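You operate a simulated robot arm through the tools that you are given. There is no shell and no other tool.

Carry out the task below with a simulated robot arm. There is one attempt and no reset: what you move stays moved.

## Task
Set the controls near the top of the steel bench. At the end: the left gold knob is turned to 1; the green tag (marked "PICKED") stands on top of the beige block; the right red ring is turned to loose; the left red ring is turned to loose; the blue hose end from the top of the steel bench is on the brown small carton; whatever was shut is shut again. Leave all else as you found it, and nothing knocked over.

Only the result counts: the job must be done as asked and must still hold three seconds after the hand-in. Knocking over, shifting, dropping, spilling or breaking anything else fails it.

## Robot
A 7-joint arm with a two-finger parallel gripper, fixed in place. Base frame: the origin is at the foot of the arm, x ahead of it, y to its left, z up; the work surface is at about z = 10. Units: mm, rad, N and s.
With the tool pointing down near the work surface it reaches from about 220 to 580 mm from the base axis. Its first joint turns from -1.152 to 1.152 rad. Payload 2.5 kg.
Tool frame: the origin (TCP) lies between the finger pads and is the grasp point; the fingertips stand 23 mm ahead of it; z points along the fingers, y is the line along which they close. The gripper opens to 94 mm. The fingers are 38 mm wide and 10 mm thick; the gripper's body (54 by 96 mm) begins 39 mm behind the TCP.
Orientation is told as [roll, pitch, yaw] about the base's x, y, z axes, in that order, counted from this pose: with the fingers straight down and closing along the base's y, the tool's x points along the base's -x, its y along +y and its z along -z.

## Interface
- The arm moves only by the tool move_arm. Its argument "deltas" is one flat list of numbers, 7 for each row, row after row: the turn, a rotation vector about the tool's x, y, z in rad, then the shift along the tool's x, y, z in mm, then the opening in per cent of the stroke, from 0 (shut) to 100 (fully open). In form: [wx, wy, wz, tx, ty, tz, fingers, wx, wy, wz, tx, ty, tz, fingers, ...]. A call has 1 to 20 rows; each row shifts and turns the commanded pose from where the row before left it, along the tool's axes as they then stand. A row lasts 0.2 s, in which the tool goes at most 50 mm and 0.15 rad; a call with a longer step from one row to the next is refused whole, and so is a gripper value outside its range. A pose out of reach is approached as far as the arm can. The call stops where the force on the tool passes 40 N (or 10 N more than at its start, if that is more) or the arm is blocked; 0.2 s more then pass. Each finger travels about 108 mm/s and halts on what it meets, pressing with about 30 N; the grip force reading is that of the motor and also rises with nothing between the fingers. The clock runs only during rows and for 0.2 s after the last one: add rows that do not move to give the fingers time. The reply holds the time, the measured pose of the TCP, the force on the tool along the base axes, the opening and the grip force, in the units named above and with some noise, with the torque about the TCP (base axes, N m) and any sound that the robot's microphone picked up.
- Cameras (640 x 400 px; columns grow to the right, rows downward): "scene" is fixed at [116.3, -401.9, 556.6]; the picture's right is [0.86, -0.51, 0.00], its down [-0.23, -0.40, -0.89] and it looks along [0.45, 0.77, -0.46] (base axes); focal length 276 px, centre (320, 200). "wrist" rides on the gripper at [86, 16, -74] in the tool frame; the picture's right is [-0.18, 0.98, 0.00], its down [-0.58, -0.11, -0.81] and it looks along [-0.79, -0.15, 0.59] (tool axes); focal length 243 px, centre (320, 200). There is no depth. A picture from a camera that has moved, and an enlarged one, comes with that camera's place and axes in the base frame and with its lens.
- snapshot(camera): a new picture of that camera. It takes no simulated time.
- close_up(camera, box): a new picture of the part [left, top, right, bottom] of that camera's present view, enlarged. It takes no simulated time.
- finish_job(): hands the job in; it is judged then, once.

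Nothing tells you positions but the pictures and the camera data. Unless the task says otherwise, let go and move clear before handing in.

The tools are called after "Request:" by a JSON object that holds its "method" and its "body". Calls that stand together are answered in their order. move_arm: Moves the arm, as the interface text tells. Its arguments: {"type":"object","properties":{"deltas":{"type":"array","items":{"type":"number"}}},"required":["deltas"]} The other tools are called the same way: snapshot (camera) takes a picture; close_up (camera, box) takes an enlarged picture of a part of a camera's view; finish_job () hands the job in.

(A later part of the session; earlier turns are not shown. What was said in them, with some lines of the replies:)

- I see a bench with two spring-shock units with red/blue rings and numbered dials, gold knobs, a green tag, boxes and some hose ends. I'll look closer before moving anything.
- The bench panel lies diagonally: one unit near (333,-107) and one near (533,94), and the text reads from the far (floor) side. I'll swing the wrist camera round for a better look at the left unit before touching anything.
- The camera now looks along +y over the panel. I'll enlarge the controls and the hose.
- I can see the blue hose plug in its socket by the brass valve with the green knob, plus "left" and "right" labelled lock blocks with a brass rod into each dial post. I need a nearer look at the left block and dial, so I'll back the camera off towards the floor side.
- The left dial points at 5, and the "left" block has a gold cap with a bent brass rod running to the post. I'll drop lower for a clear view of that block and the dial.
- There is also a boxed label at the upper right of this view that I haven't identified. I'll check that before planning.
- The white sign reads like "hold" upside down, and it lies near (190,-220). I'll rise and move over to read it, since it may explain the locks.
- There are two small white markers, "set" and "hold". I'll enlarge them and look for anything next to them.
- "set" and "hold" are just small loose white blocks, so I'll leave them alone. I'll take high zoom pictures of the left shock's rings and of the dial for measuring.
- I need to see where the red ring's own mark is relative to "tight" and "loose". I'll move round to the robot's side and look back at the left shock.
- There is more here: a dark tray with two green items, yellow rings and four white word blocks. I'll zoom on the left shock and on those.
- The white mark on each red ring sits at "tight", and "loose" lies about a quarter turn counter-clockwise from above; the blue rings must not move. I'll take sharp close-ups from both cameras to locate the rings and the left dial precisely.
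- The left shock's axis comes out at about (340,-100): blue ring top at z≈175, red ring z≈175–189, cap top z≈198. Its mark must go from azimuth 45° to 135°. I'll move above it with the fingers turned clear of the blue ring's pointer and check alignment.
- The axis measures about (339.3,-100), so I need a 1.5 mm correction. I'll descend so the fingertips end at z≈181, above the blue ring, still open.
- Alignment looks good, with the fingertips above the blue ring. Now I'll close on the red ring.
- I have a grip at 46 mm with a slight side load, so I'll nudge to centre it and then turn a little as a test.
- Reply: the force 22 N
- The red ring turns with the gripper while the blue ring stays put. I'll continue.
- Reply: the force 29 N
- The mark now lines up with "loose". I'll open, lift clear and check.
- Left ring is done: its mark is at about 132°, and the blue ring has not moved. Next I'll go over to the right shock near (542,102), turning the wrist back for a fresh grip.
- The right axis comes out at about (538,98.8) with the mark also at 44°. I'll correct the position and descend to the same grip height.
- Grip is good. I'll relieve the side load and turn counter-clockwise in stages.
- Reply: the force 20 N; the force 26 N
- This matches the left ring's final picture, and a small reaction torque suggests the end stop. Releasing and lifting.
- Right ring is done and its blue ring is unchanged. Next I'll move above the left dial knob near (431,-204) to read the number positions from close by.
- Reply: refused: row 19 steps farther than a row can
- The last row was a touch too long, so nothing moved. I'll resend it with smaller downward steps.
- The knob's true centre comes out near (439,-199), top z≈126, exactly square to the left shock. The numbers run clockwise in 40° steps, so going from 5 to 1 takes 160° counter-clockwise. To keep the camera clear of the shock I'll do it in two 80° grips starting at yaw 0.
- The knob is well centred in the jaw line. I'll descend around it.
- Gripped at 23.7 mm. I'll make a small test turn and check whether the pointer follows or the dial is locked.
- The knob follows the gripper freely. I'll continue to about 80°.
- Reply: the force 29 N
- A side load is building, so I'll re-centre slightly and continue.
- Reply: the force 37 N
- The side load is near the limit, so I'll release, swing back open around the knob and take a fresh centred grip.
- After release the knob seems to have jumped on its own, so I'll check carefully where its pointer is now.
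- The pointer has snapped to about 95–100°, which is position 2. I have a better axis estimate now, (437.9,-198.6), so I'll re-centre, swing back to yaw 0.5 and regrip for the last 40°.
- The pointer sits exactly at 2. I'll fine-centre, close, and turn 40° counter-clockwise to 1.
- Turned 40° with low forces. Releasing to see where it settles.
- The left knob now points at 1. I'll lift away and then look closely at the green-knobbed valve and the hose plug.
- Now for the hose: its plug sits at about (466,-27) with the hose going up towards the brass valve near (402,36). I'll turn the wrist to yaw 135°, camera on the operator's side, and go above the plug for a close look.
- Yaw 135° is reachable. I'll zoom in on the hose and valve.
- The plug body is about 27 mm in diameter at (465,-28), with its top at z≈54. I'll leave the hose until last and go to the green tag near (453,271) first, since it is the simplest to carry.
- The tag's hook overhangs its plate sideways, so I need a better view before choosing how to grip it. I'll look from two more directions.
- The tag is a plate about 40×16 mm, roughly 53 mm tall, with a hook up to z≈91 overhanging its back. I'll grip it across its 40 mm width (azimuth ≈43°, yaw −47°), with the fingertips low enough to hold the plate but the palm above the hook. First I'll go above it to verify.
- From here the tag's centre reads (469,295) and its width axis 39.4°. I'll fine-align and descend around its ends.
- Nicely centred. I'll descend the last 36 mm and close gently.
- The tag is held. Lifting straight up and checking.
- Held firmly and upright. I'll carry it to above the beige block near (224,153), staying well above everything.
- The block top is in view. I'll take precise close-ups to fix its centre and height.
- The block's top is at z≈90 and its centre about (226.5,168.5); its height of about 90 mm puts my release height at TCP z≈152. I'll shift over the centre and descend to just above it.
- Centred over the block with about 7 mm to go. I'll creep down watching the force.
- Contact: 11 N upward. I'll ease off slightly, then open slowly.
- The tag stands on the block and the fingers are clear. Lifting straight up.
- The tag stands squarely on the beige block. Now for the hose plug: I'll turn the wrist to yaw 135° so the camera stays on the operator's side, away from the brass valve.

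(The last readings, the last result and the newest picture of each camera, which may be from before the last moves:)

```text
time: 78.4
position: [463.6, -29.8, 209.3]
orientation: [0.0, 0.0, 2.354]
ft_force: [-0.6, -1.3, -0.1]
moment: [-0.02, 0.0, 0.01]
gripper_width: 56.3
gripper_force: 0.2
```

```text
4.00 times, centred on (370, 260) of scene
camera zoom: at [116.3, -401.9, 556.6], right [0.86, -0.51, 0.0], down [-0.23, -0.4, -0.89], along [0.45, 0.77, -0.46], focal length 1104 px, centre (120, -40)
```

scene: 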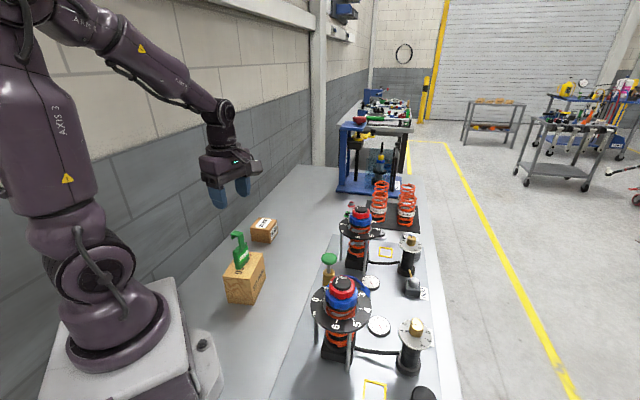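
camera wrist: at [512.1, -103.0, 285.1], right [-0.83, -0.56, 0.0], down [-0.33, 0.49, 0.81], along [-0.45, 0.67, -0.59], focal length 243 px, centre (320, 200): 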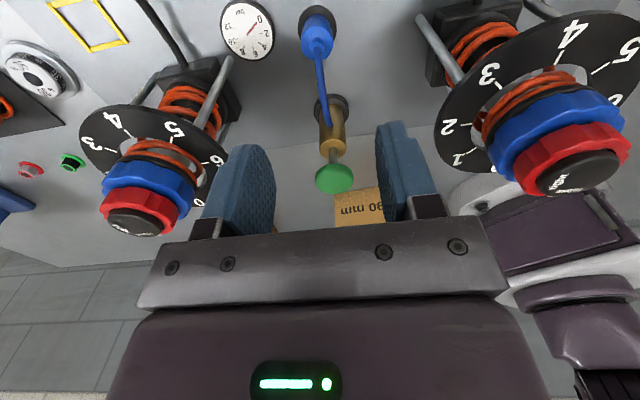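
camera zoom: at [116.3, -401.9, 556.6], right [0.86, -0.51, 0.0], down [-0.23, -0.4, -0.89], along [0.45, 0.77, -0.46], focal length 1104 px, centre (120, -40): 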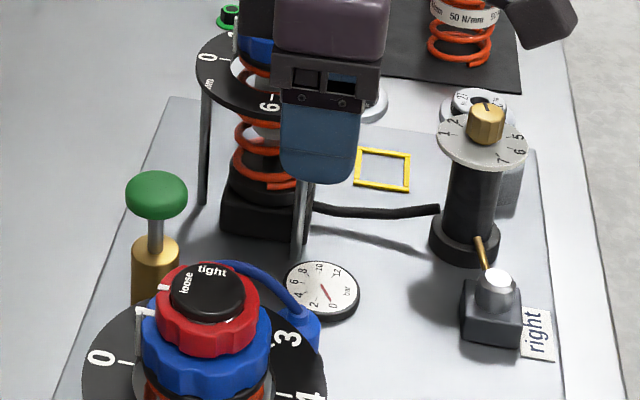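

The plug axis is about (464,-28) with the body top at z≈50. I'll align and come down with the fingers on either side, keeping the palm above the hose arch.

Request:
{"method": "move_arm", "body": {"deltas": [0, 0, 0, -1.1, -2.9, 30, 60, 0, 0, 0, 0, 0, 40, 60, 0, 0, 0, 0, 0, 40, 60]}}

Request:
{"method": "snapshot", "body": {"camera": "wrist"}}

Request:
{"method": "close_up", "body": {"camera": "wrist", "box": [240, 40, 400, 160]}}

Request:
{"method": "close_up", "body": {"camera": "scene", "box": [310, 210, 430, 310]}}

```text
time: 79.2
position: [466.0, -25.5, 102.3]
orientation: [0.0, 0.0, 2.353]
ft_force: [-0.6, 0.0, 0.2]
moment: [0.0, 0.02, -0.02]
gripper_width: 56.7
gripper_force: 0.1
```

```text
taken
camera wrist: at [514.8, -98.1, 177.5], right [-0.83, -0.56, 0.0], down [-0.33, 0.49, 0.81], along [-0.45, 0.67, -0.59], focal length 243 px, centre (320, 200)
```

wrist: 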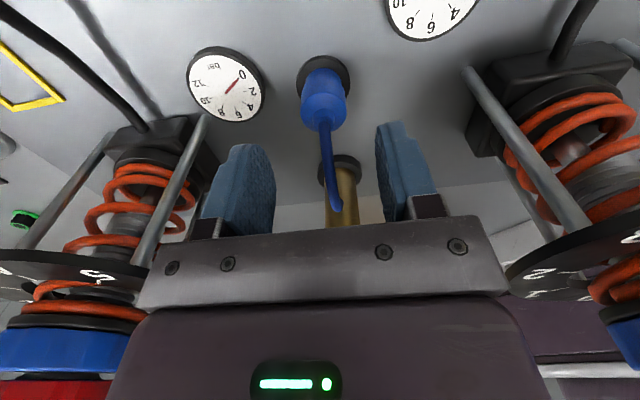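

```text
3.33 times, centred on (320, 100) of wrist
camera zoom: at [514.8, -98.1, 177.5], right [-0.83, -0.56, 0.0], down [-0.33, 0.49, 0.81], along [-0.45, 0.67, -0.59], focal length 809 px, centre (320, 533)
```

zoom: 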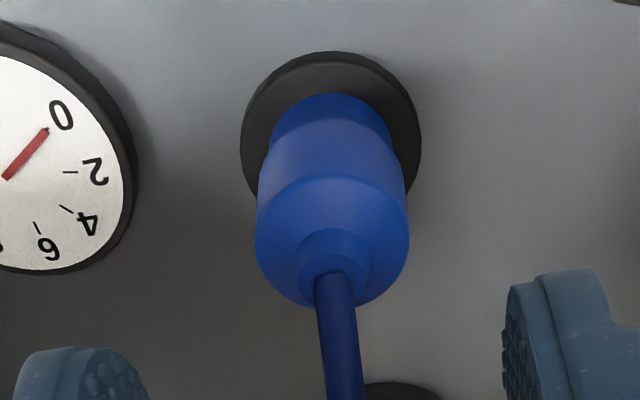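

```text
4.00 times, centred on (370, 260) of scene
camera zoom: at [116.3, -401.9, 556.6], right [0.86, -0.51, 0.0], down [-0.23, -0.4, -0.89], along [0.45, 0.77, -0.46], focal length 1104 px, centre (120, -40)
```

zoom: 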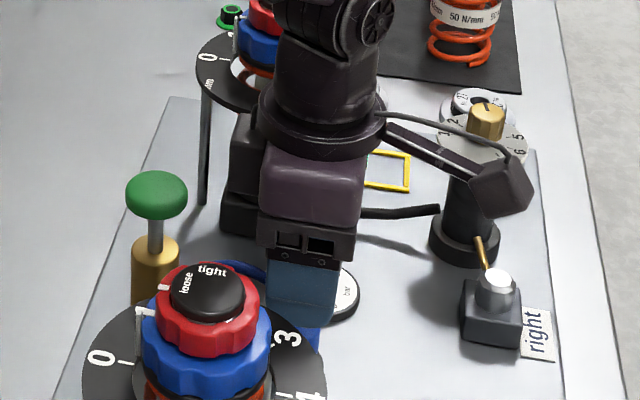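

Centring is within 2 mm; a small correction and the last 49 mm down.

Request:
{"method": "move_arm", "body": {"deltas": [0, 0, 0, -0.35, 1.9, 20, 60, 0, 0, 0, 0, 0, 15, 60, 0, 0, 0, 0, 0, 14, 60]}}

Request:
{"method": "snapshot", "body": {"camera": "wrist"}}

Request:
{"method": "close_up", "body": {"camera": "wrist", "box": [220, 60, 420, 220]}}

```text
time: 80.0
position: [463.9, -26.5, 52.4]
orientation: [0.001, 0.001, 2.35]
ft_force: [0.0, -1.1, -0.5]
moment: [-0.02, 0.03, 0.02]
gripper_width: 56.4
gripper_force: 0.0
```

```text
taken
camera wrist: at [512.6, -99.9, 127.9], right [-0.83, -0.56, 0.0], down [-0.33, 0.49, 0.81], along [-0.45, 0.67, -0.59], focal length 243 px, centre (320, 200)
```

wrist: 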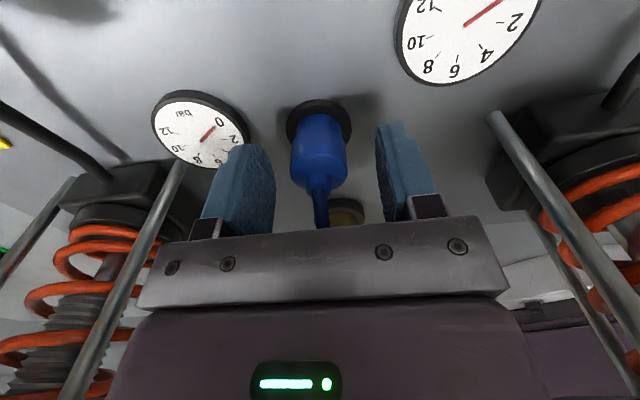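

```text
2.50 times, centred on (320, 140) of wrist
camera zoom: at [512.6, -99.9, 127.9], right [-0.83, -0.56, 0.0], down [-0.33, 0.49, 0.81], along [-0.45, 0.67, -0.59], focal length 606 px, centre (320, 350)
```

zoom: 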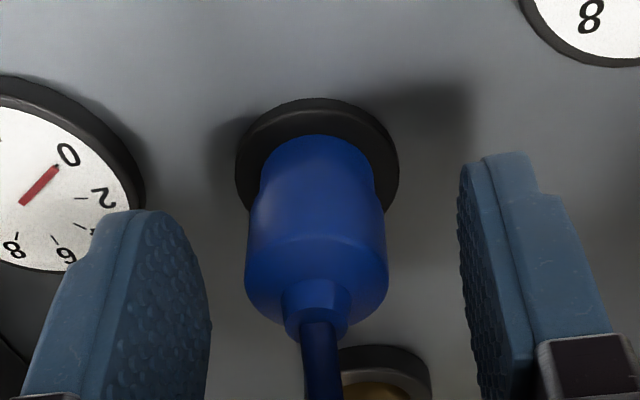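

Request:
{"method": "move_arm", "body": {"deltas": [0, 0, 0, 0, 0, 0, 0, 0, 0, 0, 0, 0, 0, 0]}}

Request:
{"method": "close_up", "body": {"camera": "wrist", "box": [220, 60, 420, 220]}}

```text
time: 80.6
position: [463.1, -24.0, 53.1]
orientation: [0.0, 0.001, 2.354]
ft_force: [0.9, -0.1, 0.2]
moment: [0.0, -0.02, 0.01]
gripper_width: 27.9
gripper_force: 29.9
```

```text
2.50 times, centred on (320, 140) of wrist
camera zoom: at [512.6, -99.8, 128.1], right [-0.83, -0.56, 0.0], down [-0.33, 0.49, 0.81], along [-0.45, 0.67, -0.59], focal length 606 px, centre (320, 350)
```

zoom: 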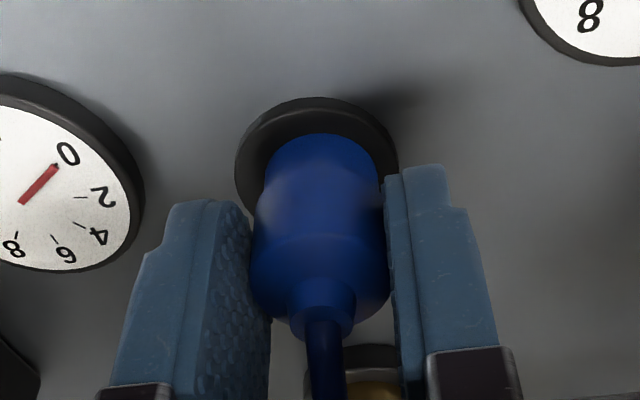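

Gripped at 27.9 mm. I'll pull up gently and watch the force.

Request:
{"method": "move_arm", "body": {"deltas": [0, 0, 0, 0, 0, -4, 0, 0, 0, 0, 0, 0, -4, 0]}}

Request:
{"method": "close_up", "body": {"camera": "wrist", "box": [220, 60, 420, 220]}}

```text
time: 81.2
position: [462.5, -25.2, 61.4]
orientation: [-0.001, 0.001, 2.353]
ft_force: [0.3, 0.0, -0.6]
moment: [-0.02, 0.0, 0.0]
gripper_width: 27.9
gripper_force: 29.9
```

```text
2.50 times, centred on (320, 140) of wrist
camera zoom: at [512.3, -99.7, 136.5], right [-0.83, -0.56, 0.0], down [-0.33, 0.49, 0.81], along [-0.45, 0.67, -0.59], focal length 606 px, centre (320, 350)
```

zoom: 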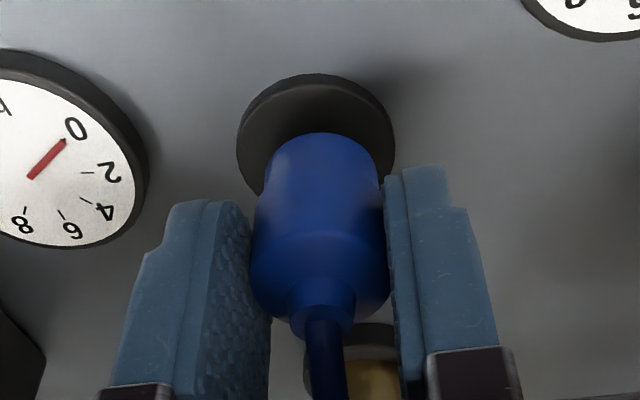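

It lifts freely. I'll raise it further and look at how the hose behaves.

Request:
{"method": "move_arm", "body": {"deltas": [0, 0, 0, 0, 0, -10, 0, 0, 0, 0, 0, 0, -15, 0, 0, 0, 0, 0, 0, -15, 0]}}

Request:
{"method": "snapshot", "body": {"camera": "wrist"}}

Request:
{"method": "close_up", "body": {"camera": "scene", "box": [310, 210, 430, 310]}}

```text
time: 82.0
position: [461.8, -25.7, 100.7]
orientation: [-0.002, 0.001, 2.353]
ft_force: [-1.0, 0.8, -0.4]
moment: [0.03, 0.0, 0.0]
gripper_width: 27.7
gripper_force: 30.2
```

```text
taken
camera wrist: at [511.8, -99.3, 176.3], right [-0.83, -0.56, 0.0], down [-0.33, 0.49, 0.81], along [-0.45, 0.67, -0.59], focal length 243 px, centre (320, 200)
```

wrist: 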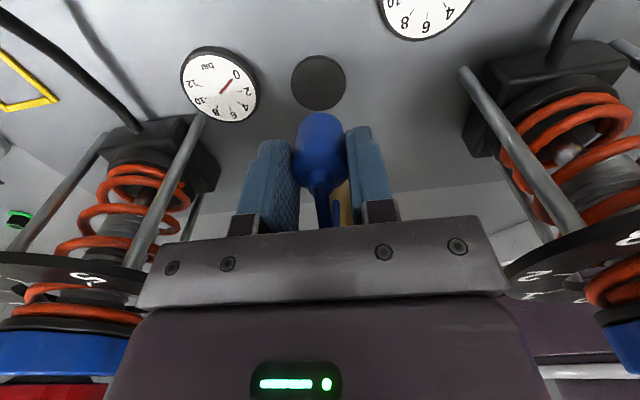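

```text
4.00 times, centred on (370, 260) of scene
camera zoom: at [116.3, -401.9, 556.6], right [0.86, -0.51, 0.0], down [-0.23, -0.4, -0.89], along [0.45, 0.77, -0.46], focal length 1104 px, centre (120, -40)
```

zoom: 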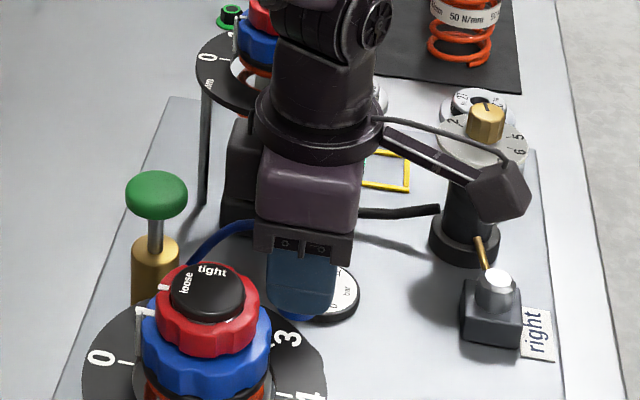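

The plug simply rested on a black disc, and the hose follows. I'll raise it above all obstacles in steps, watching the force for hose tension.

Request:
{"method": "move_arm", "body": {"deltas": [0, 0, 0, 0, 0, -25, 0, 0, 0, 0, 0, 0, -25, 0, 0, 0, 0, 0, 0, -25, 0, 0, 0, 0, 0, 0, -20, 0]}}

Request:
{"method": "snapshot", "body": {"camera": "wrist"}}

Request:
{"method": "snapshot", "body": {"camera": "scene"}}

```text
time: 83.0
position: [464.3, -26.2, 196.5]
orientation: [0.0, -0.001, 2.353]
ft_force: [-0.4, -0.2, -1.0]
moment: [0.0, -0.03, -0.01]
gripper_width: 28.1
gripper_force: 29.4
```

```text
taken
camera wrist: at [512.2, -100.0, 272.2], right [-0.83, -0.56, 0.0], down [-0.33, 0.49, 0.81], along [-0.45, 0.67, -0.59], focal length 243 px, centre (320, 200)
```

wrist: 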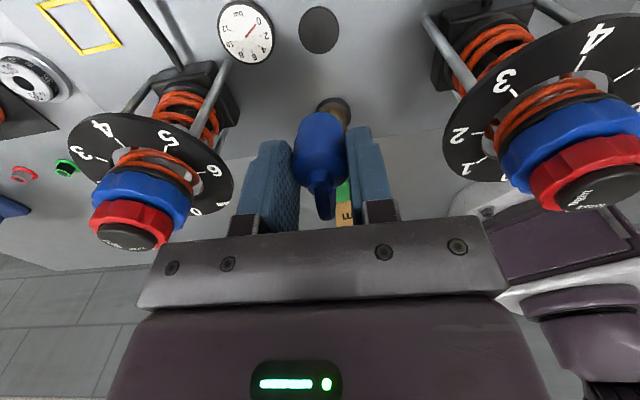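

```text
taken
```

scene: 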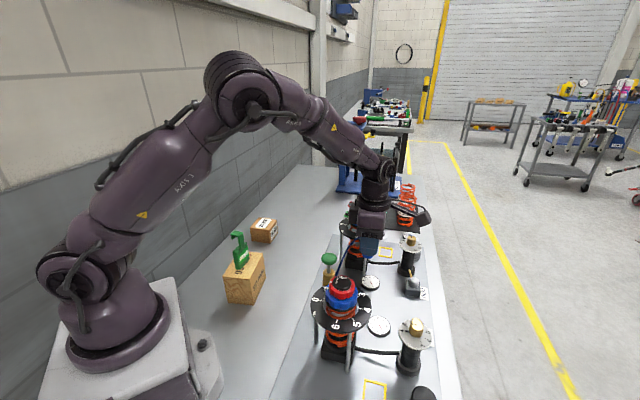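

Request:
{"method": "close_up", "body": {"camera": "scene", "box": [310, 210, 430, 310]}}

Request:
{"method": "close_up", "body": {"camera": "wrist", "box": [240, 80, 400, 230]}}

```text
4.00 times, centred on (370, 260) of scene
camera zoom: at [116.3, -401.9, 556.6], right [0.86, -0.51, 0.0], down [-0.23, -0.4, -0.89], along [0.45, 0.77, -0.46], focal length 1104 px, centre (120, -40)
```

zoom: 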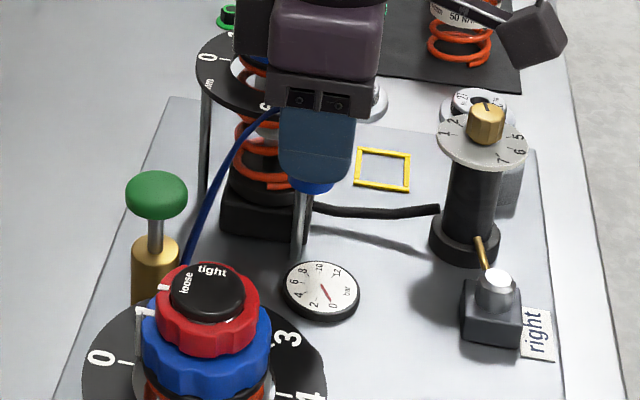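

```text
2.67 times, centred on (320, 155) of wrist
camera zoom: at [512.2, -100.0, 272.2], right [-0.83, -0.56, 0.0], down [-0.33, 0.49, 0.81], along [-0.45, 0.67, -0.59], focal length 647 px, centre (320, 320)
```

zoom: 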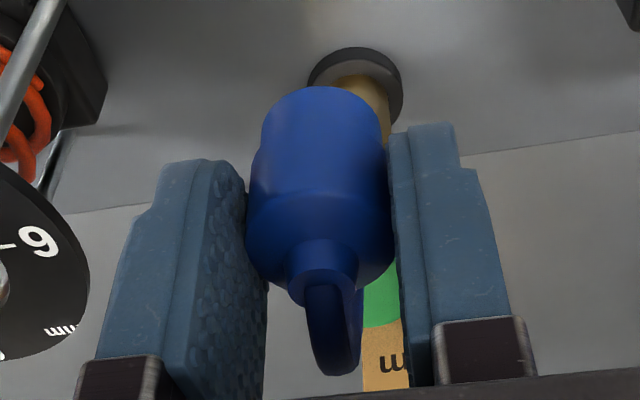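

The hose stretches freely from the valve with no measurable pull. I'll carry the plug towards the carton near (355,385) in stages.

Request:
{"method": "move_arm", "body": {"deltas": [0, 0, 0, -33.5, -19.5, -4, 0, 0, 0, 0, -33.5, -19.5, -4, 0, 0, 0, 0, -33.5, -19.5, -4, 0, 0, 0, 0, -33.5, -19.5, -4, 0, 0, 0, 0, -33.5, -19.5, -4, 0]}}

Request:
{"method": "snapshot", "body": {"camera": "scene"}}

Request:
{"method": "snapshot", "body": {"camera": "wrist"}}

```text
time: 84.2
position: [411.8, 161.7, 212.0]
orientation: [0.0, -0.001, 2.351]
ft_force: [0.2, 0.9, -1.2]
moment: [-0.01, 0.0, -0.02]
gripper_width: 27.8
gripper_force: 30.3
```

```text
taken
```

scene: 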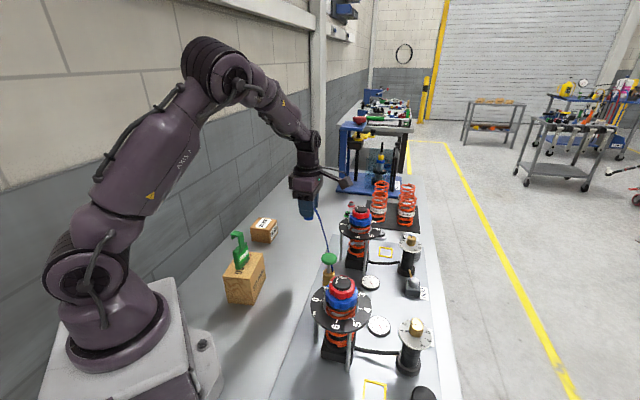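

```text
taken
camera wrist: at [461.4, 88.0, 287.7], right [-0.83, -0.56, 0.0], down [-0.33, 0.49, 0.81], along [-0.45, 0.67, -0.59], focal length 243 px, centre (320, 200)
```

wrist: 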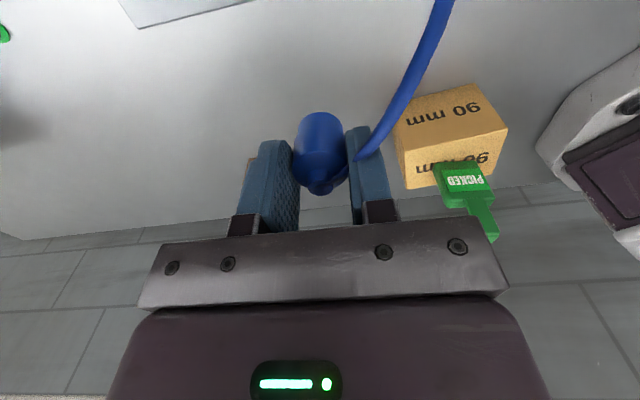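

Request:
{"method": "move_arm", "body": {"deltas": [0, 0, 0, -33.5, -19.5, 0, 0, 0, 0, 0, -33.5, -19.5, 0, 0, 0, 0, 0, -33.5, -19.5, 0, 0, 0, 0, 0, -33.5, -19.5, 0, 0, 0, 0, 0, -33.5, -19.5, 0, 0]}}

Request:
{"method": "snapshot", "body": {"camera": "scene"}}

Request:
{"method": "snapshot", "body": {"camera": "wrist"}}

```text
time: 85.4
position: [364.3, 349.4, 214.7]
orientation: [0.0, 0.0, 2.35]
ft_force: [0.4, 0.5, -0.9]
moment: [0.02, 0.02, 0.01]
gripper_width: 27.8
gripper_force: 29.8
```

```text
taken
```

scene: 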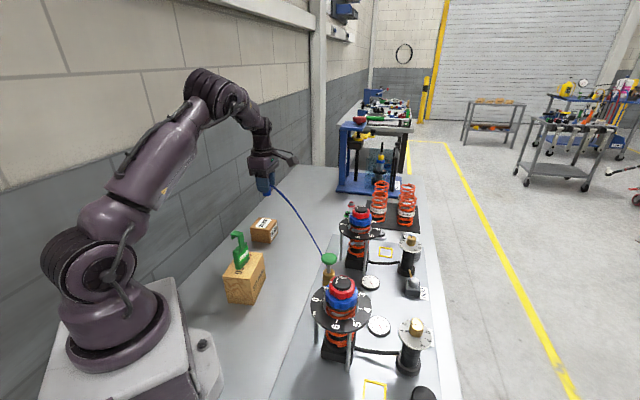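

```text
taken
camera wrist: at [414.4, 275.9, 290.8], right [-0.83, -0.56, 0.0], down [-0.33, 0.49, 0.81], along [-0.45, 0.67, -0.59], focal length 243 px, centre (320, 200)
```

wrist: 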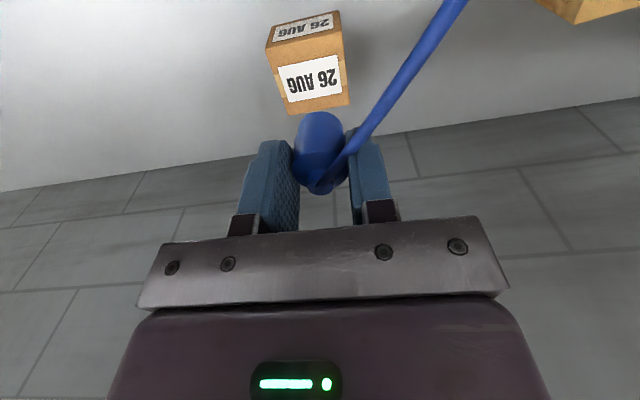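

The carton is now in view. I'll zoom to locate its top face.

Request:
{"method": "close_up", "body": {"camera": "wrist", "box": [250, 0, 370, 120]}}

Request:
{"method": "close_up", "body": {"camera": "scene", "box": [240, 205, 290, 250]}}

```text
3.33 times, centred on (310, 60) of wrist
camera zoom: at [414.4, 275.9, 290.8], right [-0.83, -0.56, 0.0], down [-0.33, 0.49, 0.81], along [-0.45, 0.67, -0.59], focal length 809 px, centre (353, 667)
```

zoom: 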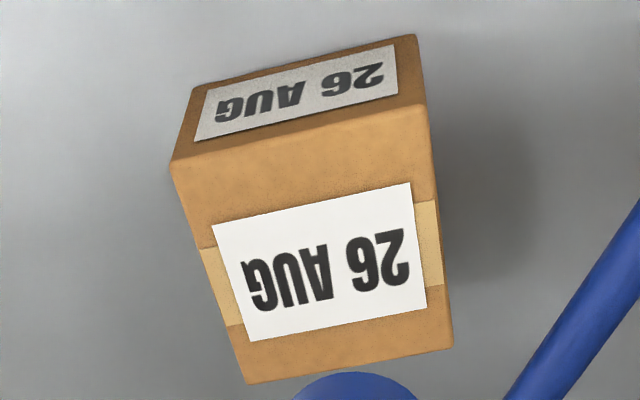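

```text
8.89 times, centred on (265, 228) of scene
camera zoom: at [116.3, -401.9, 556.6], right [0.86, -0.51, 0.0], down [-0.23, -0.4, -0.89], along [0.45, 0.77, -0.46], focal length 2453 px, centre (809, -44)
```

zoom: 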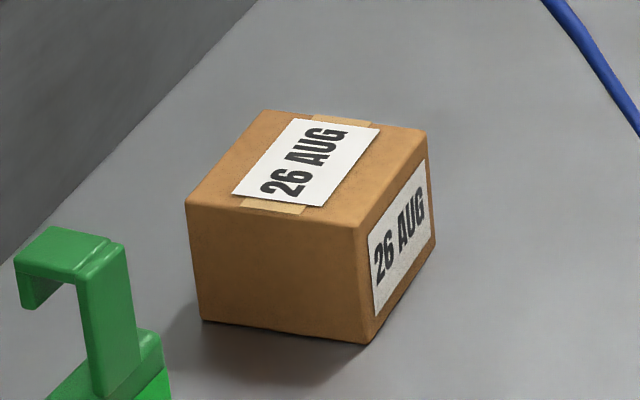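

The carton top is about 67×67 mm, centred at (355,378), z≈61. I'll move over it and come down most of the way.

Request:
{"method": "move_arm", "body": {"deltas": [0, 0, 0, -28.3, -13.8, 0, 0, 0, 0, 0, 0, 0, 35, 0, 0, 0, 0, 0, 0, 35, 0, 0, 0, 0, 0, 0, 30, 0]}}

Request:
{"method": "snapshot", "body": {"camera": "wrist"}}

Request:
{"method": "close_up", "body": {"camera": "wrist", "box": [240, 0, 400, 200]}}

Request:
{"method": "close_up", "body": {"camera": "scene", "box": [235, 180, 305, 250]}}

```text
time: 86.4
position: [356.7, 378.4, 116.6]
orientation: [0.0, -0.002, 2.353]
ft_force: [-0.4, 0.0, -0.4]
moment: [0.03, 0.01, -0.02]
gripper_width: 27.9
gripper_force: 29.3
```

```text
taken
camera wrist: at [404.8, 305.1, 191.9], right [-0.83, -0.56, 0.0], down [-0.33, 0.49, 0.81], along [-0.45, 0.67, -0.59], focal length 243 px, centre (320, 200)
```

wrist: 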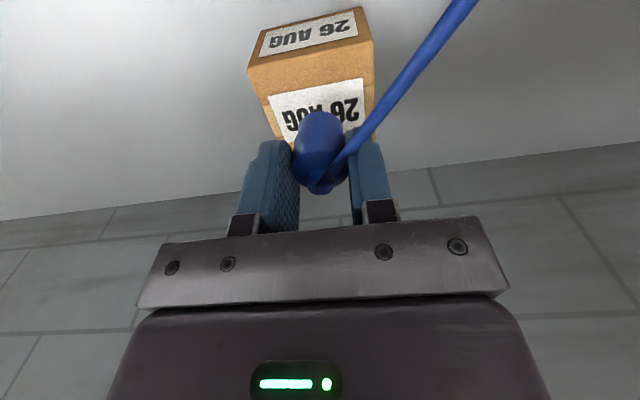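

```text
2.00 times, centred on (320, 100) of wrist
camera zoom: at [404.8, 305.1, 191.9], right [-0.83, -0.56, 0.0], down [-0.33, 0.49, 0.81], along [-0.45, 0.67, -0.59], focal length 485 px, centre (320, 400)
```

zoom: 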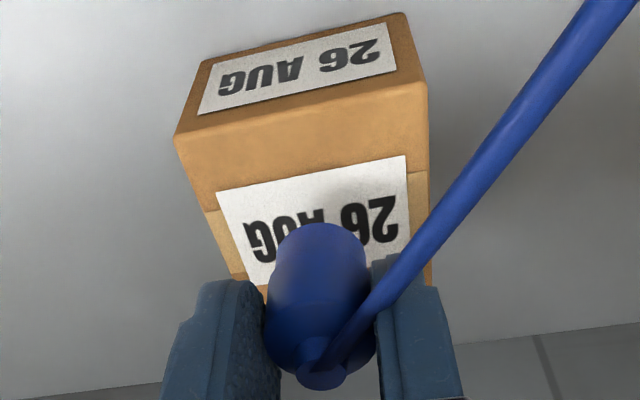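

```text
5.71 times, centred on (270, 215) of scene
camera zoom: at [116.3, -401.9, 556.6], right [0.86, -0.51, 0.0], down [-0.23, -0.4, -0.89], along [0.45, 0.77, -0.46], focal length 1577 px, centre (606, 114)
```

zoom: 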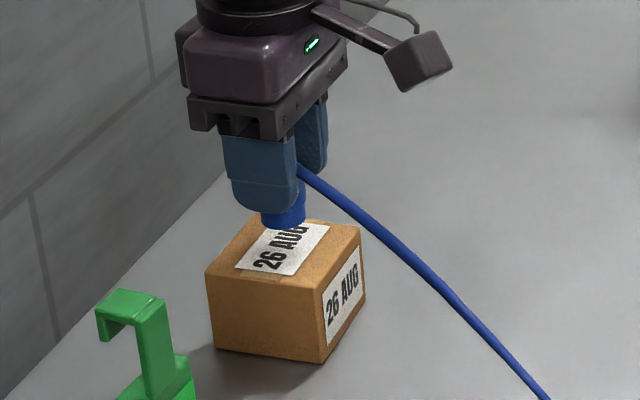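

Well above the carton's centre. I'll creep down in small steps now.

Request:
{"method": "move_arm", "body": {"deltas": [0, 0, 0, 0, 0, 4, 0, 0, 0, 0, 0, 0, 4, 0, 0, 0, 0, 0, 0, 3, 0]}}

Request:
{"method": "close_up", "body": {"camera": "scene", "box": [245, 195, 295, 245]}}

```text
time: 87.2
position: [354.8, 379.1, 106.5]
orientation: [0.001, 0.002, 2.354]
ft_force: [-0.4, -0.1, -0.9]
moment: [0.04, 0.01, 0.01]
gripper_width: 27.4
gripper_force: 29.7
```

```text
8.00 times, centred on (270, 220) of scene
camera zoom: at [116.3, -401.9, 556.6], right [0.86, -0.51, 0.0], down [-0.23, -0.4, -0.89], along [0.45, 0.77, -0.46], focal length 2208 px, centre (720, 40)
```

zoom: 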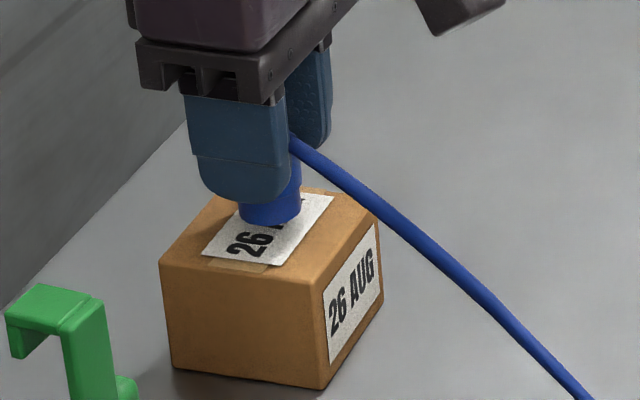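

Request:
{"method": "move_arm", "body": {"deltas": [0, 0, 0, 0, 0, 2, 0, 0, 0, 0, 0, 0, 2, 0]}}

Request:
{"method": "close_up", "body": {"camera": "scene", "box": [245, 195, 295, 245]}}

```text
time: 87.8
position: [356.2, 378.8, 100.6]
orientation: [-0.001, -0.001, 2.352]
ft_force: [0.2, -0.1, -1.0]
moment: [0.02, 0.03, 0.01]
gripper_width: 27.8
gripper_force: 29.8
```

```text
8.00 times, centred on (270, 220) of scene
camera zoom: at [116.3, -401.9, 556.6], right [0.86, -0.51, 0.0], down [-0.23, -0.4, -0.89], along [0.45, 0.77, -0.46], focal length 2208 px, centre (720, 40)
```

zoom: 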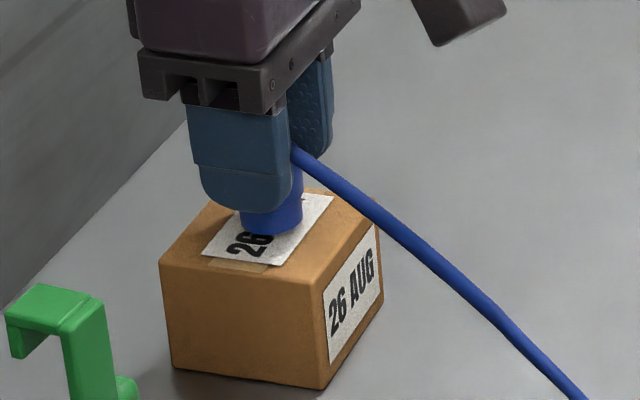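

Request:
{"method": "move_arm", "body": {"deltas": [0, 0, 0, 0, 0, 1.2, 0, 0, 0, 0, 0, 0, 1.2, 0]}}

```text
time: 88.4
position: [356.2, 378.7, 97.2]
orientation: [0.001, -0.001, 2.352]
ft_force: [0.7, -0.5, -0.5]
moment: [-0.02, 0.0, -0.02]
gripper_width: 27.8
gripper_force: 30.1
```

Request:
{"method": "move_arm", "body": {"deltas": [0, 0, 0, 0, 0, 1, 0, 0, 0, 0, 0, 0, 1, 0]}}

Request:
{"method": "close_up", "body": {"camera": "scene", "box": [245, 195, 295, 245]}}

```text
time: 89.0
position: [354.9, 379.4, 95.9]
orientation: [-0.002, -0.001, 2.353]
ft_force: [0.1, 0.8, -1.5]
moment: [0.01, -0.02, -0.01]
gripper_width: 27.7
gripper_force: 30.1
```

```text
8.00 times, centred on (270, 220) of scene
camera zoom: at [116.3, -401.9, 556.6], right [0.86, -0.51, 0.0], down [-0.23, -0.4, -0.89], along [0.45, 0.77, -0.46], focal length 2208 px, centre (720, 40)
```

zoom: 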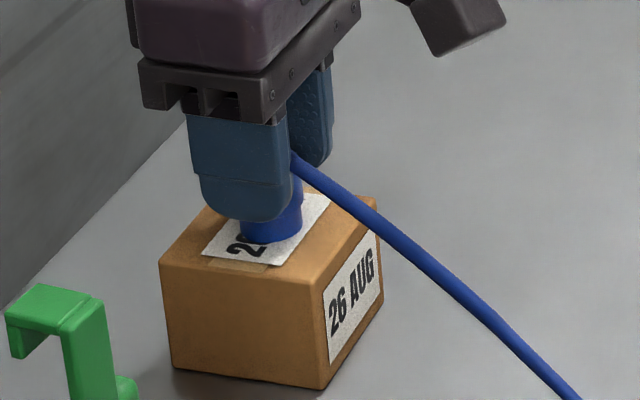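

Request:
{"method": "move_arm", "body": {"deltas": [0, 0, 0, 0, 0, 1, 0, 0, 0, 0, 0, 0, 1, 0]}}

```text
time: 89.6
position: [355.6, 379.1, 96.1]
orientation: [-0.002, 0.0, 2.352]
ft_force: [-2.5, -2.8, 11.4]
moment: [-0.16, 0.13, 0.05]
gripper_width: 28.0
gripper_force: 29.6
```

Contact at 11 N. I'll ease up slightly and release.

Request:
{"method": "move_arm", "body": {"deltas": [0, 0, 0, 0, 0, -0.7, 0, 0, 0, 0, 0, 0, 0, 0, 0, 0, 0, 0, 0, 0, 32, 0, 0, 0, 0, 0, 0, 40, 0, 0, 0, 0, 0, 0, 60]}}

Request:
{"method": "close_up", "body": {"camera": "scene", "box": [245, 195, 295, 245]}}

Request:
{"method": "snapshot", "body": {"camera": "wrist"}}

```text
time: 90.8
position: [356.1, 379.4, 95.0]
orientation: [0.0, 0.0, 2.352]
ft_force: [0.1, -0.1, -1.5]
moment: [-0.03, 0.01, 0.0]
gripper_width: 56.3
gripper_force: 0.1
```

```text
8.00 times, centred on (270, 220) of scene
camera zoom: at [116.3, -401.9, 556.6], right [0.86, -0.51, 0.0], down [-0.23, -0.4, -0.89], along [0.45, 0.77, -0.46], focal length 2208 px, centre (720, 40)
```

zoom: 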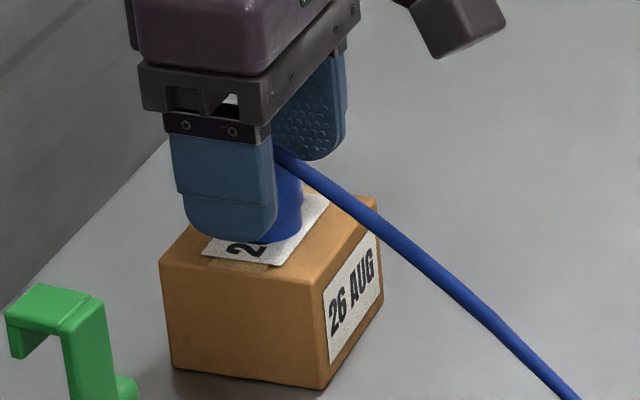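

```text
taken
camera wrist: at [404.1, 305.8, 170.4], right [-0.83, -0.56, 0.0], down [-0.33, 0.49, 0.81], along [-0.45, 0.67, -0.59], focal length 243 px, centre (320, 200)
```

wrist: 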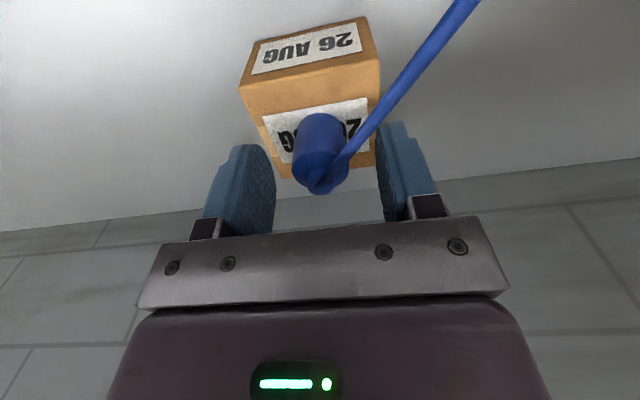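

The plug stands on the carton. I'll raise the open gripper slowly, making sure the hose isn't caught.

Request:
{"method": "move_arm", "body": {"deltas": [0, 0, 0, 0, 0, -10, 60, 0, 0, 0, 0, 0, -15, 60, 0, 0, 0, 0, 0, -15, 60]}}

Request:
{"method": "close_up", "body": {"camera": "scene", "box": [245, 185, 305, 245]}}

Request:
{"method": "snapshot", "body": {"camera": "wrist"}}

```text
time: 91.6
position: [355.1, 379.0, 135.1]
orientation: [0.0, 0.001, 2.353]
ft_force: [0.4, 1.0, 0.2]
moment: [-0.01, 0.05, -0.01]
gripper_width: 56.6
gripper_force: 0.1
```

```text
6.67 times, centred on (275, 215) of scene
camera zoom: at [116.3, -401.9, 556.6], right [0.86, -0.51, 0.0], down [-0.23, -0.4, -0.89], along [0.45, 0.77, -0.46], focal length 1840 px, centre (620, 100)
```

zoom: 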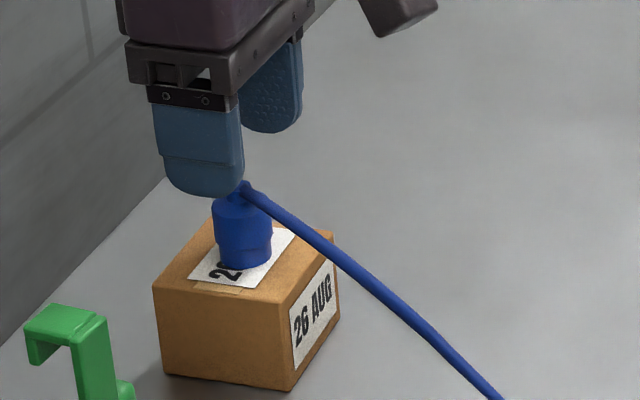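

```text
taken
camera wrist: at [404.4, 305.9, 210.1], right [-0.83, -0.56, 0.0], down [-0.33, 0.49, 0.81], along [-0.45, 0.67, -0.59], focal length 243 px, centre (320, 200)
```

wrist: 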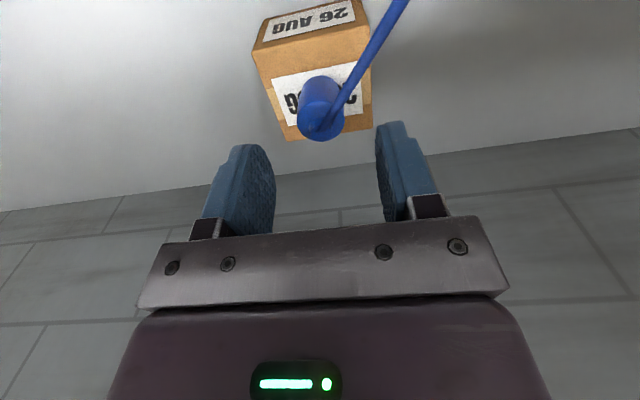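

Released cleanly. I'll rise well clear and inspect every item.

Request:
{"method": "move_arm", "body": {"deltas": [0, 0, 0, 0, 0, -40, 60, 0, 0, 0, 0, 0, -40, 60, 0, 0, 0, 0, 0, -40, 60, 0, 0, 0, 0, 0, -40, 60]}}

Request:
{"method": "snapshot", "body": {"camera": "scene"}}

Request:
{"method": "close_up", "body": {"camera": "scene", "box": [210, 200, 350, 310]}}

Request:
{"method": "close_up", "body": {"camera": "scene", "box": [300, 250, 450, 380]}}

Request:
{"method": "close_up", "body": {"camera": "scene", "box": [310, 190, 450, 300]}}

Request:
{"method": "close_up", "body": {"camera": "scene", "box": [395, 312, 435, 342]}}

```text
time: 92.6
position: [354.0, 378.7, 295.0]
orientation: [-0.001, 0.0, 2.352]
ft_force: [-0.1, 0.0, 0.1]
moment: [-0.02, 0.01, -0.02]
gripper_width: 56.7
gripper_force: 0.1
```

```text
taken
```

scene: 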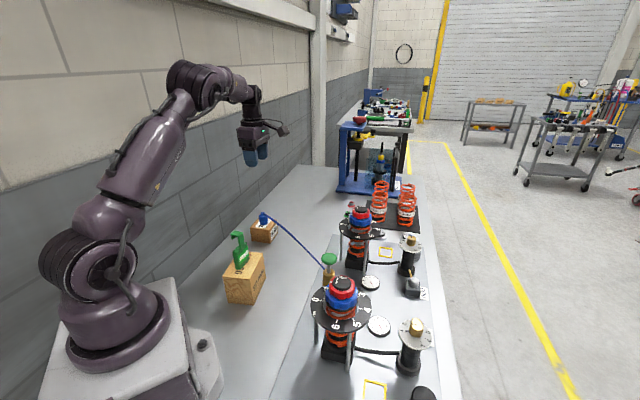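

```text
3.64 times, centred on (280, 255) of scene
camera zoom: at [116.3, -401.9, 556.6], right [0.86, -0.51, 0.0], down [-0.23, -0.4, -0.89], along [0.45, 0.77, -0.46], focal length 1004 px, centre (466, 0)
```

zoom: 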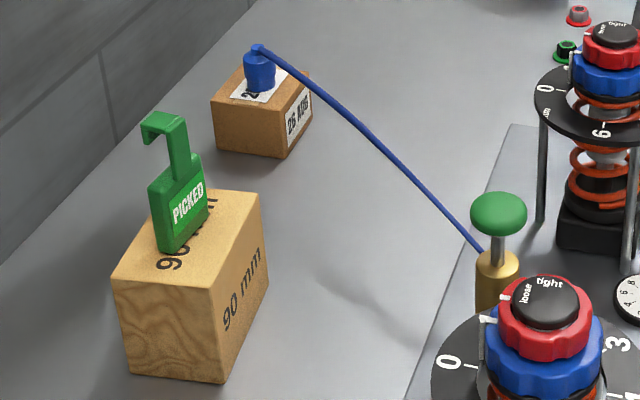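

```text
3.08 times, centred on (375, 315) of scene
camera zoom: at [116.3, -401.9, 556.6], right [0.86, -0.51, 0.0], down [-0.23, -0.4, -0.89], along [0.45, 0.77, -0.46], focal length 849 px, centre (151, -154)
```

zoom: 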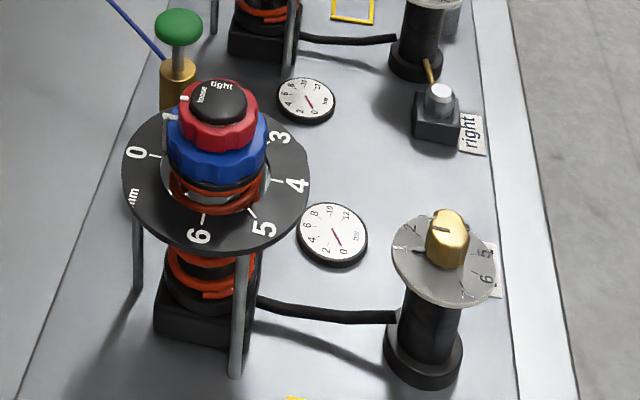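

```text
3.64 times, centred on (380, 245) of scene
camera zoom: at [116.3, -401.9, 556.6], right [0.86, -0.51, 0.0], down [-0.23, -0.4, -0.89], along [0.45, 0.77, -0.46], focal length 1004 px, centre (102, 36)
```

zoom: 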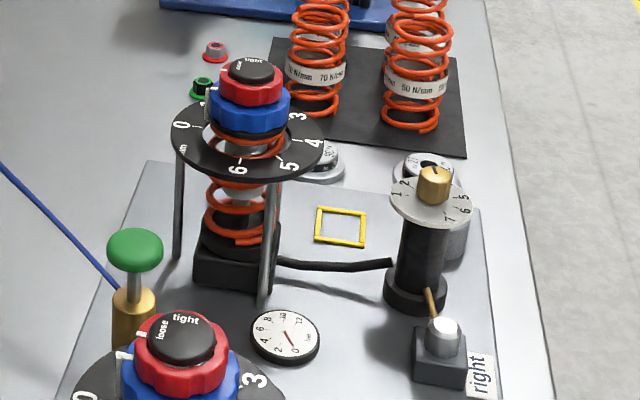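

```text
13.33 times, centred on (415, 327) of scene
camera zoom: at [116.3, -401.9, 556.6], right [0.86, -0.51, 0.0], down [-0.23, -0.4, -0.89], along [0.45, 0.77, -0.46], focal length 3679 px, centre (-947, -1493)
```

zoom: 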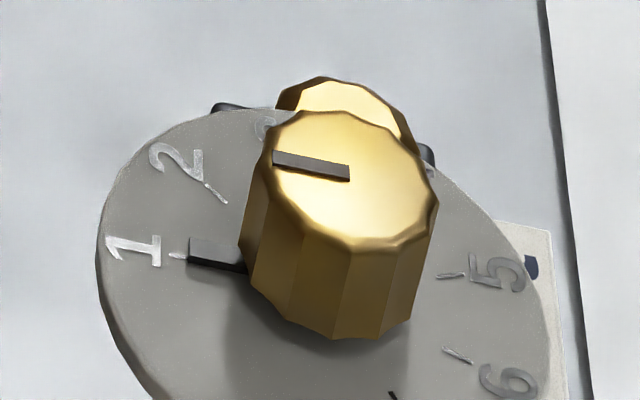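

Everything reads as intended: knob at 1, both rings at loose, tag on the block, hose end on the carton. I'll wait three seconds and compare details once more.

Request:
{"method": "move_arm", "body": {"deltas": [0, 0, 0, 0, 0, -10, 60, 0, 0, 0, 0, 0, -10, 60, 0, 0, 0, 0, 0, 0, 60, 0, 0, 0, 0, 0, 0, 60, 0, 0, 0, 0, 0, 0, 60, 0, 0, 0, 0, 0, 0, 60, 0, 0, 0, 0, 0, 0, 60, 0, 0, 0, 0, 0, 0, 60, 0, 0, 0, 0, 0, 0, 60, 0, 0, 0, 0, 0, 0, 60, 0, 0, 0, 0, 0, 0, 60, 0, 0, 0, 0, 0, 0, 60, 0, 0, 0, 0, 0, 0, 60, 0, 0, 0, 0, 0, 0, 60, 0, 0, 0, 0, 0, 0, 60, 0, 0, 0, 0, 0, 0, 60]}}

Request:
{"method": "close_up", "body": {"camera": "scene", "box": [340, 202, 388, 232]}}

Request:
{"method": "close_up", "body": {"camera": "scene", "box": [318, 265, 366, 295]}}

Request:
{"method": "close_up", "body": {"camera": "scene", "box": [210, 200, 350, 310]}}

Request:
{"method": "close_up", "body": {"camera": "scene", "box": [390, 312, 438, 342]}}

Request:
{"method": "close_up", "body": {"camera": "scene", "box": [370, 220, 450, 300]}}

```text
time: 96.0
position: [353.7, 379.4, 315.0]
orientation: [-0.001, 0.0, 2.353]
ft_force: [0.9, 0.9, 0.1]
moment: [0.02, -0.02, -0.03]
gripper_width: 56.5
gripper_force: 0.0
```

```text
13.33 times, centred on (364, 217) of scene
camera zoom: at [116.3, -401.9, 556.6], right [0.86, -0.51, 0.0], down [-0.23, -0.4, -0.89], along [0.45, 0.77, -0.46], focal length 3679 px, centre (-267, -27)
```

zoom: 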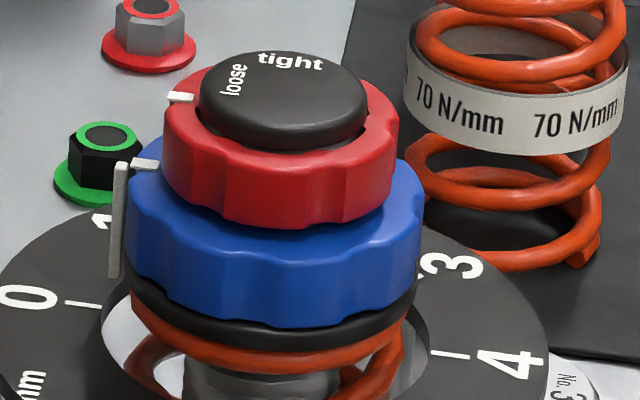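

```text
13.33 times, centred on (342, 280) of scene
camera zoom: at [116.3, -401.9, 556.6], right [0.86, -0.51, 0.0], down [-0.23, -0.4, -0.89], along [0.45, 0.77, -0.46], focal length 3679 px, centre (27, -867)
```

zoom: 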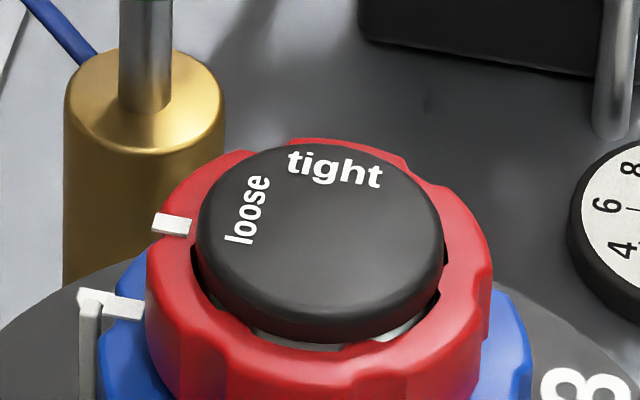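

```text
3.64 times, centred on (280, 255) of scene
camera zoom: at [116.3, -401.9, 556.6], right [0.86, -0.51, 0.0], down [-0.23, -0.4, -0.89], along [0.45, 0.77, -0.46], focal length 1004 px, centre (466, 0)
```

zoom: 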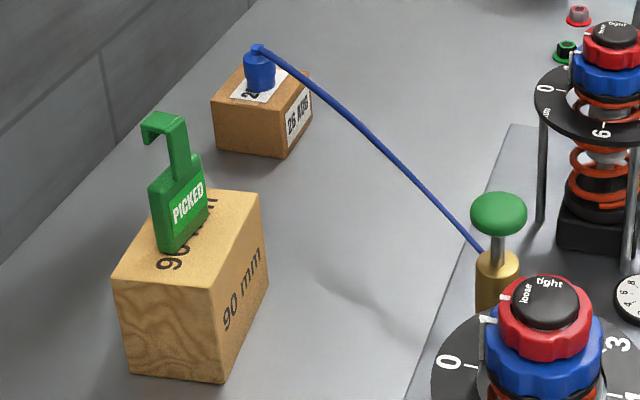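

```text
13.33 times, centred on (414, 327) of scene
camera zoom: at [116.3, -401.9, 556.6], right [0.86, -0.51, 0.0], down [-0.23, -0.4, -0.89], along [0.45, 0.77, -0.46], focal length 3679 px, centre (-933, -1493)
```

zoom: 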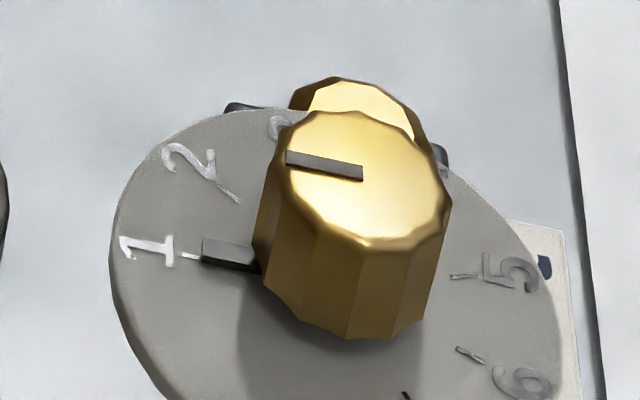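

```text
5.00 times, centred on (410, 260) of scene
camera zoom: at [116.3, -401.9, 556.6], right [0.86, -0.51, 0.0], down [-0.23, -0.4, -0.89], along [0.45, 0.77, -0.46], focal length 1380 px, centre (-130, -100)
```

zoom: 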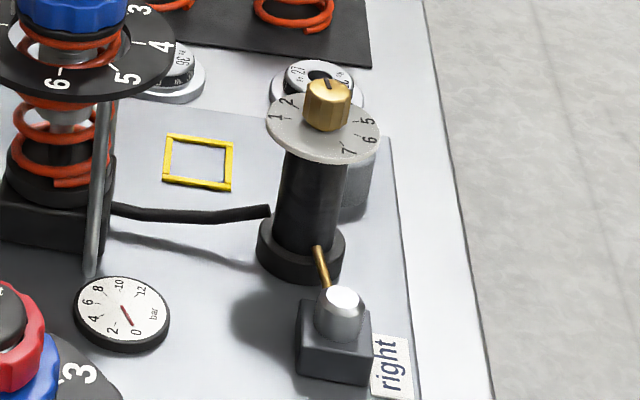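

All checks held for over three seconds: left knob at 1, both red rings on "loose" with the blue rings and right knob unchanged, tag upright on the beige block, hose end on the carton. Nothing that was shut was opened. Handing in.

Request:
{"method": "finish_job", "body": {}}

```text
The job is handed in.
```

The job is handed in. I watched the bench for about three seconds after the last move, and everything held. The hand-in gave no verdict, so this is what the pictures showed:

- **Left gold knob:** it points at 1. It started at 5.
- **Red rings:** both are turned from "tight" to "loose". The blue rings below them did not move.
- **Green tag:** it stands upright on top of the beige block.
- **Blue hose end:** it stands on the brown small carton, the one marked "26 AUG". The hose is still attached to the brass valve.
- **Whatever was shut:** I found nothing that needed opening, so I opened nothing. I did not touch the green-knobbed valve or the small blocks labelled "left" and "right".

**Knob jump:** when I let go partway through the turn, the left knob jumped ahead to 2. I took a fresh grip and turned it the last step to 1, where it stayed.

Nothing was knocked over, and the carton, beige block and right knob are where they were. The arm let go and was well above the carton at hand-in.
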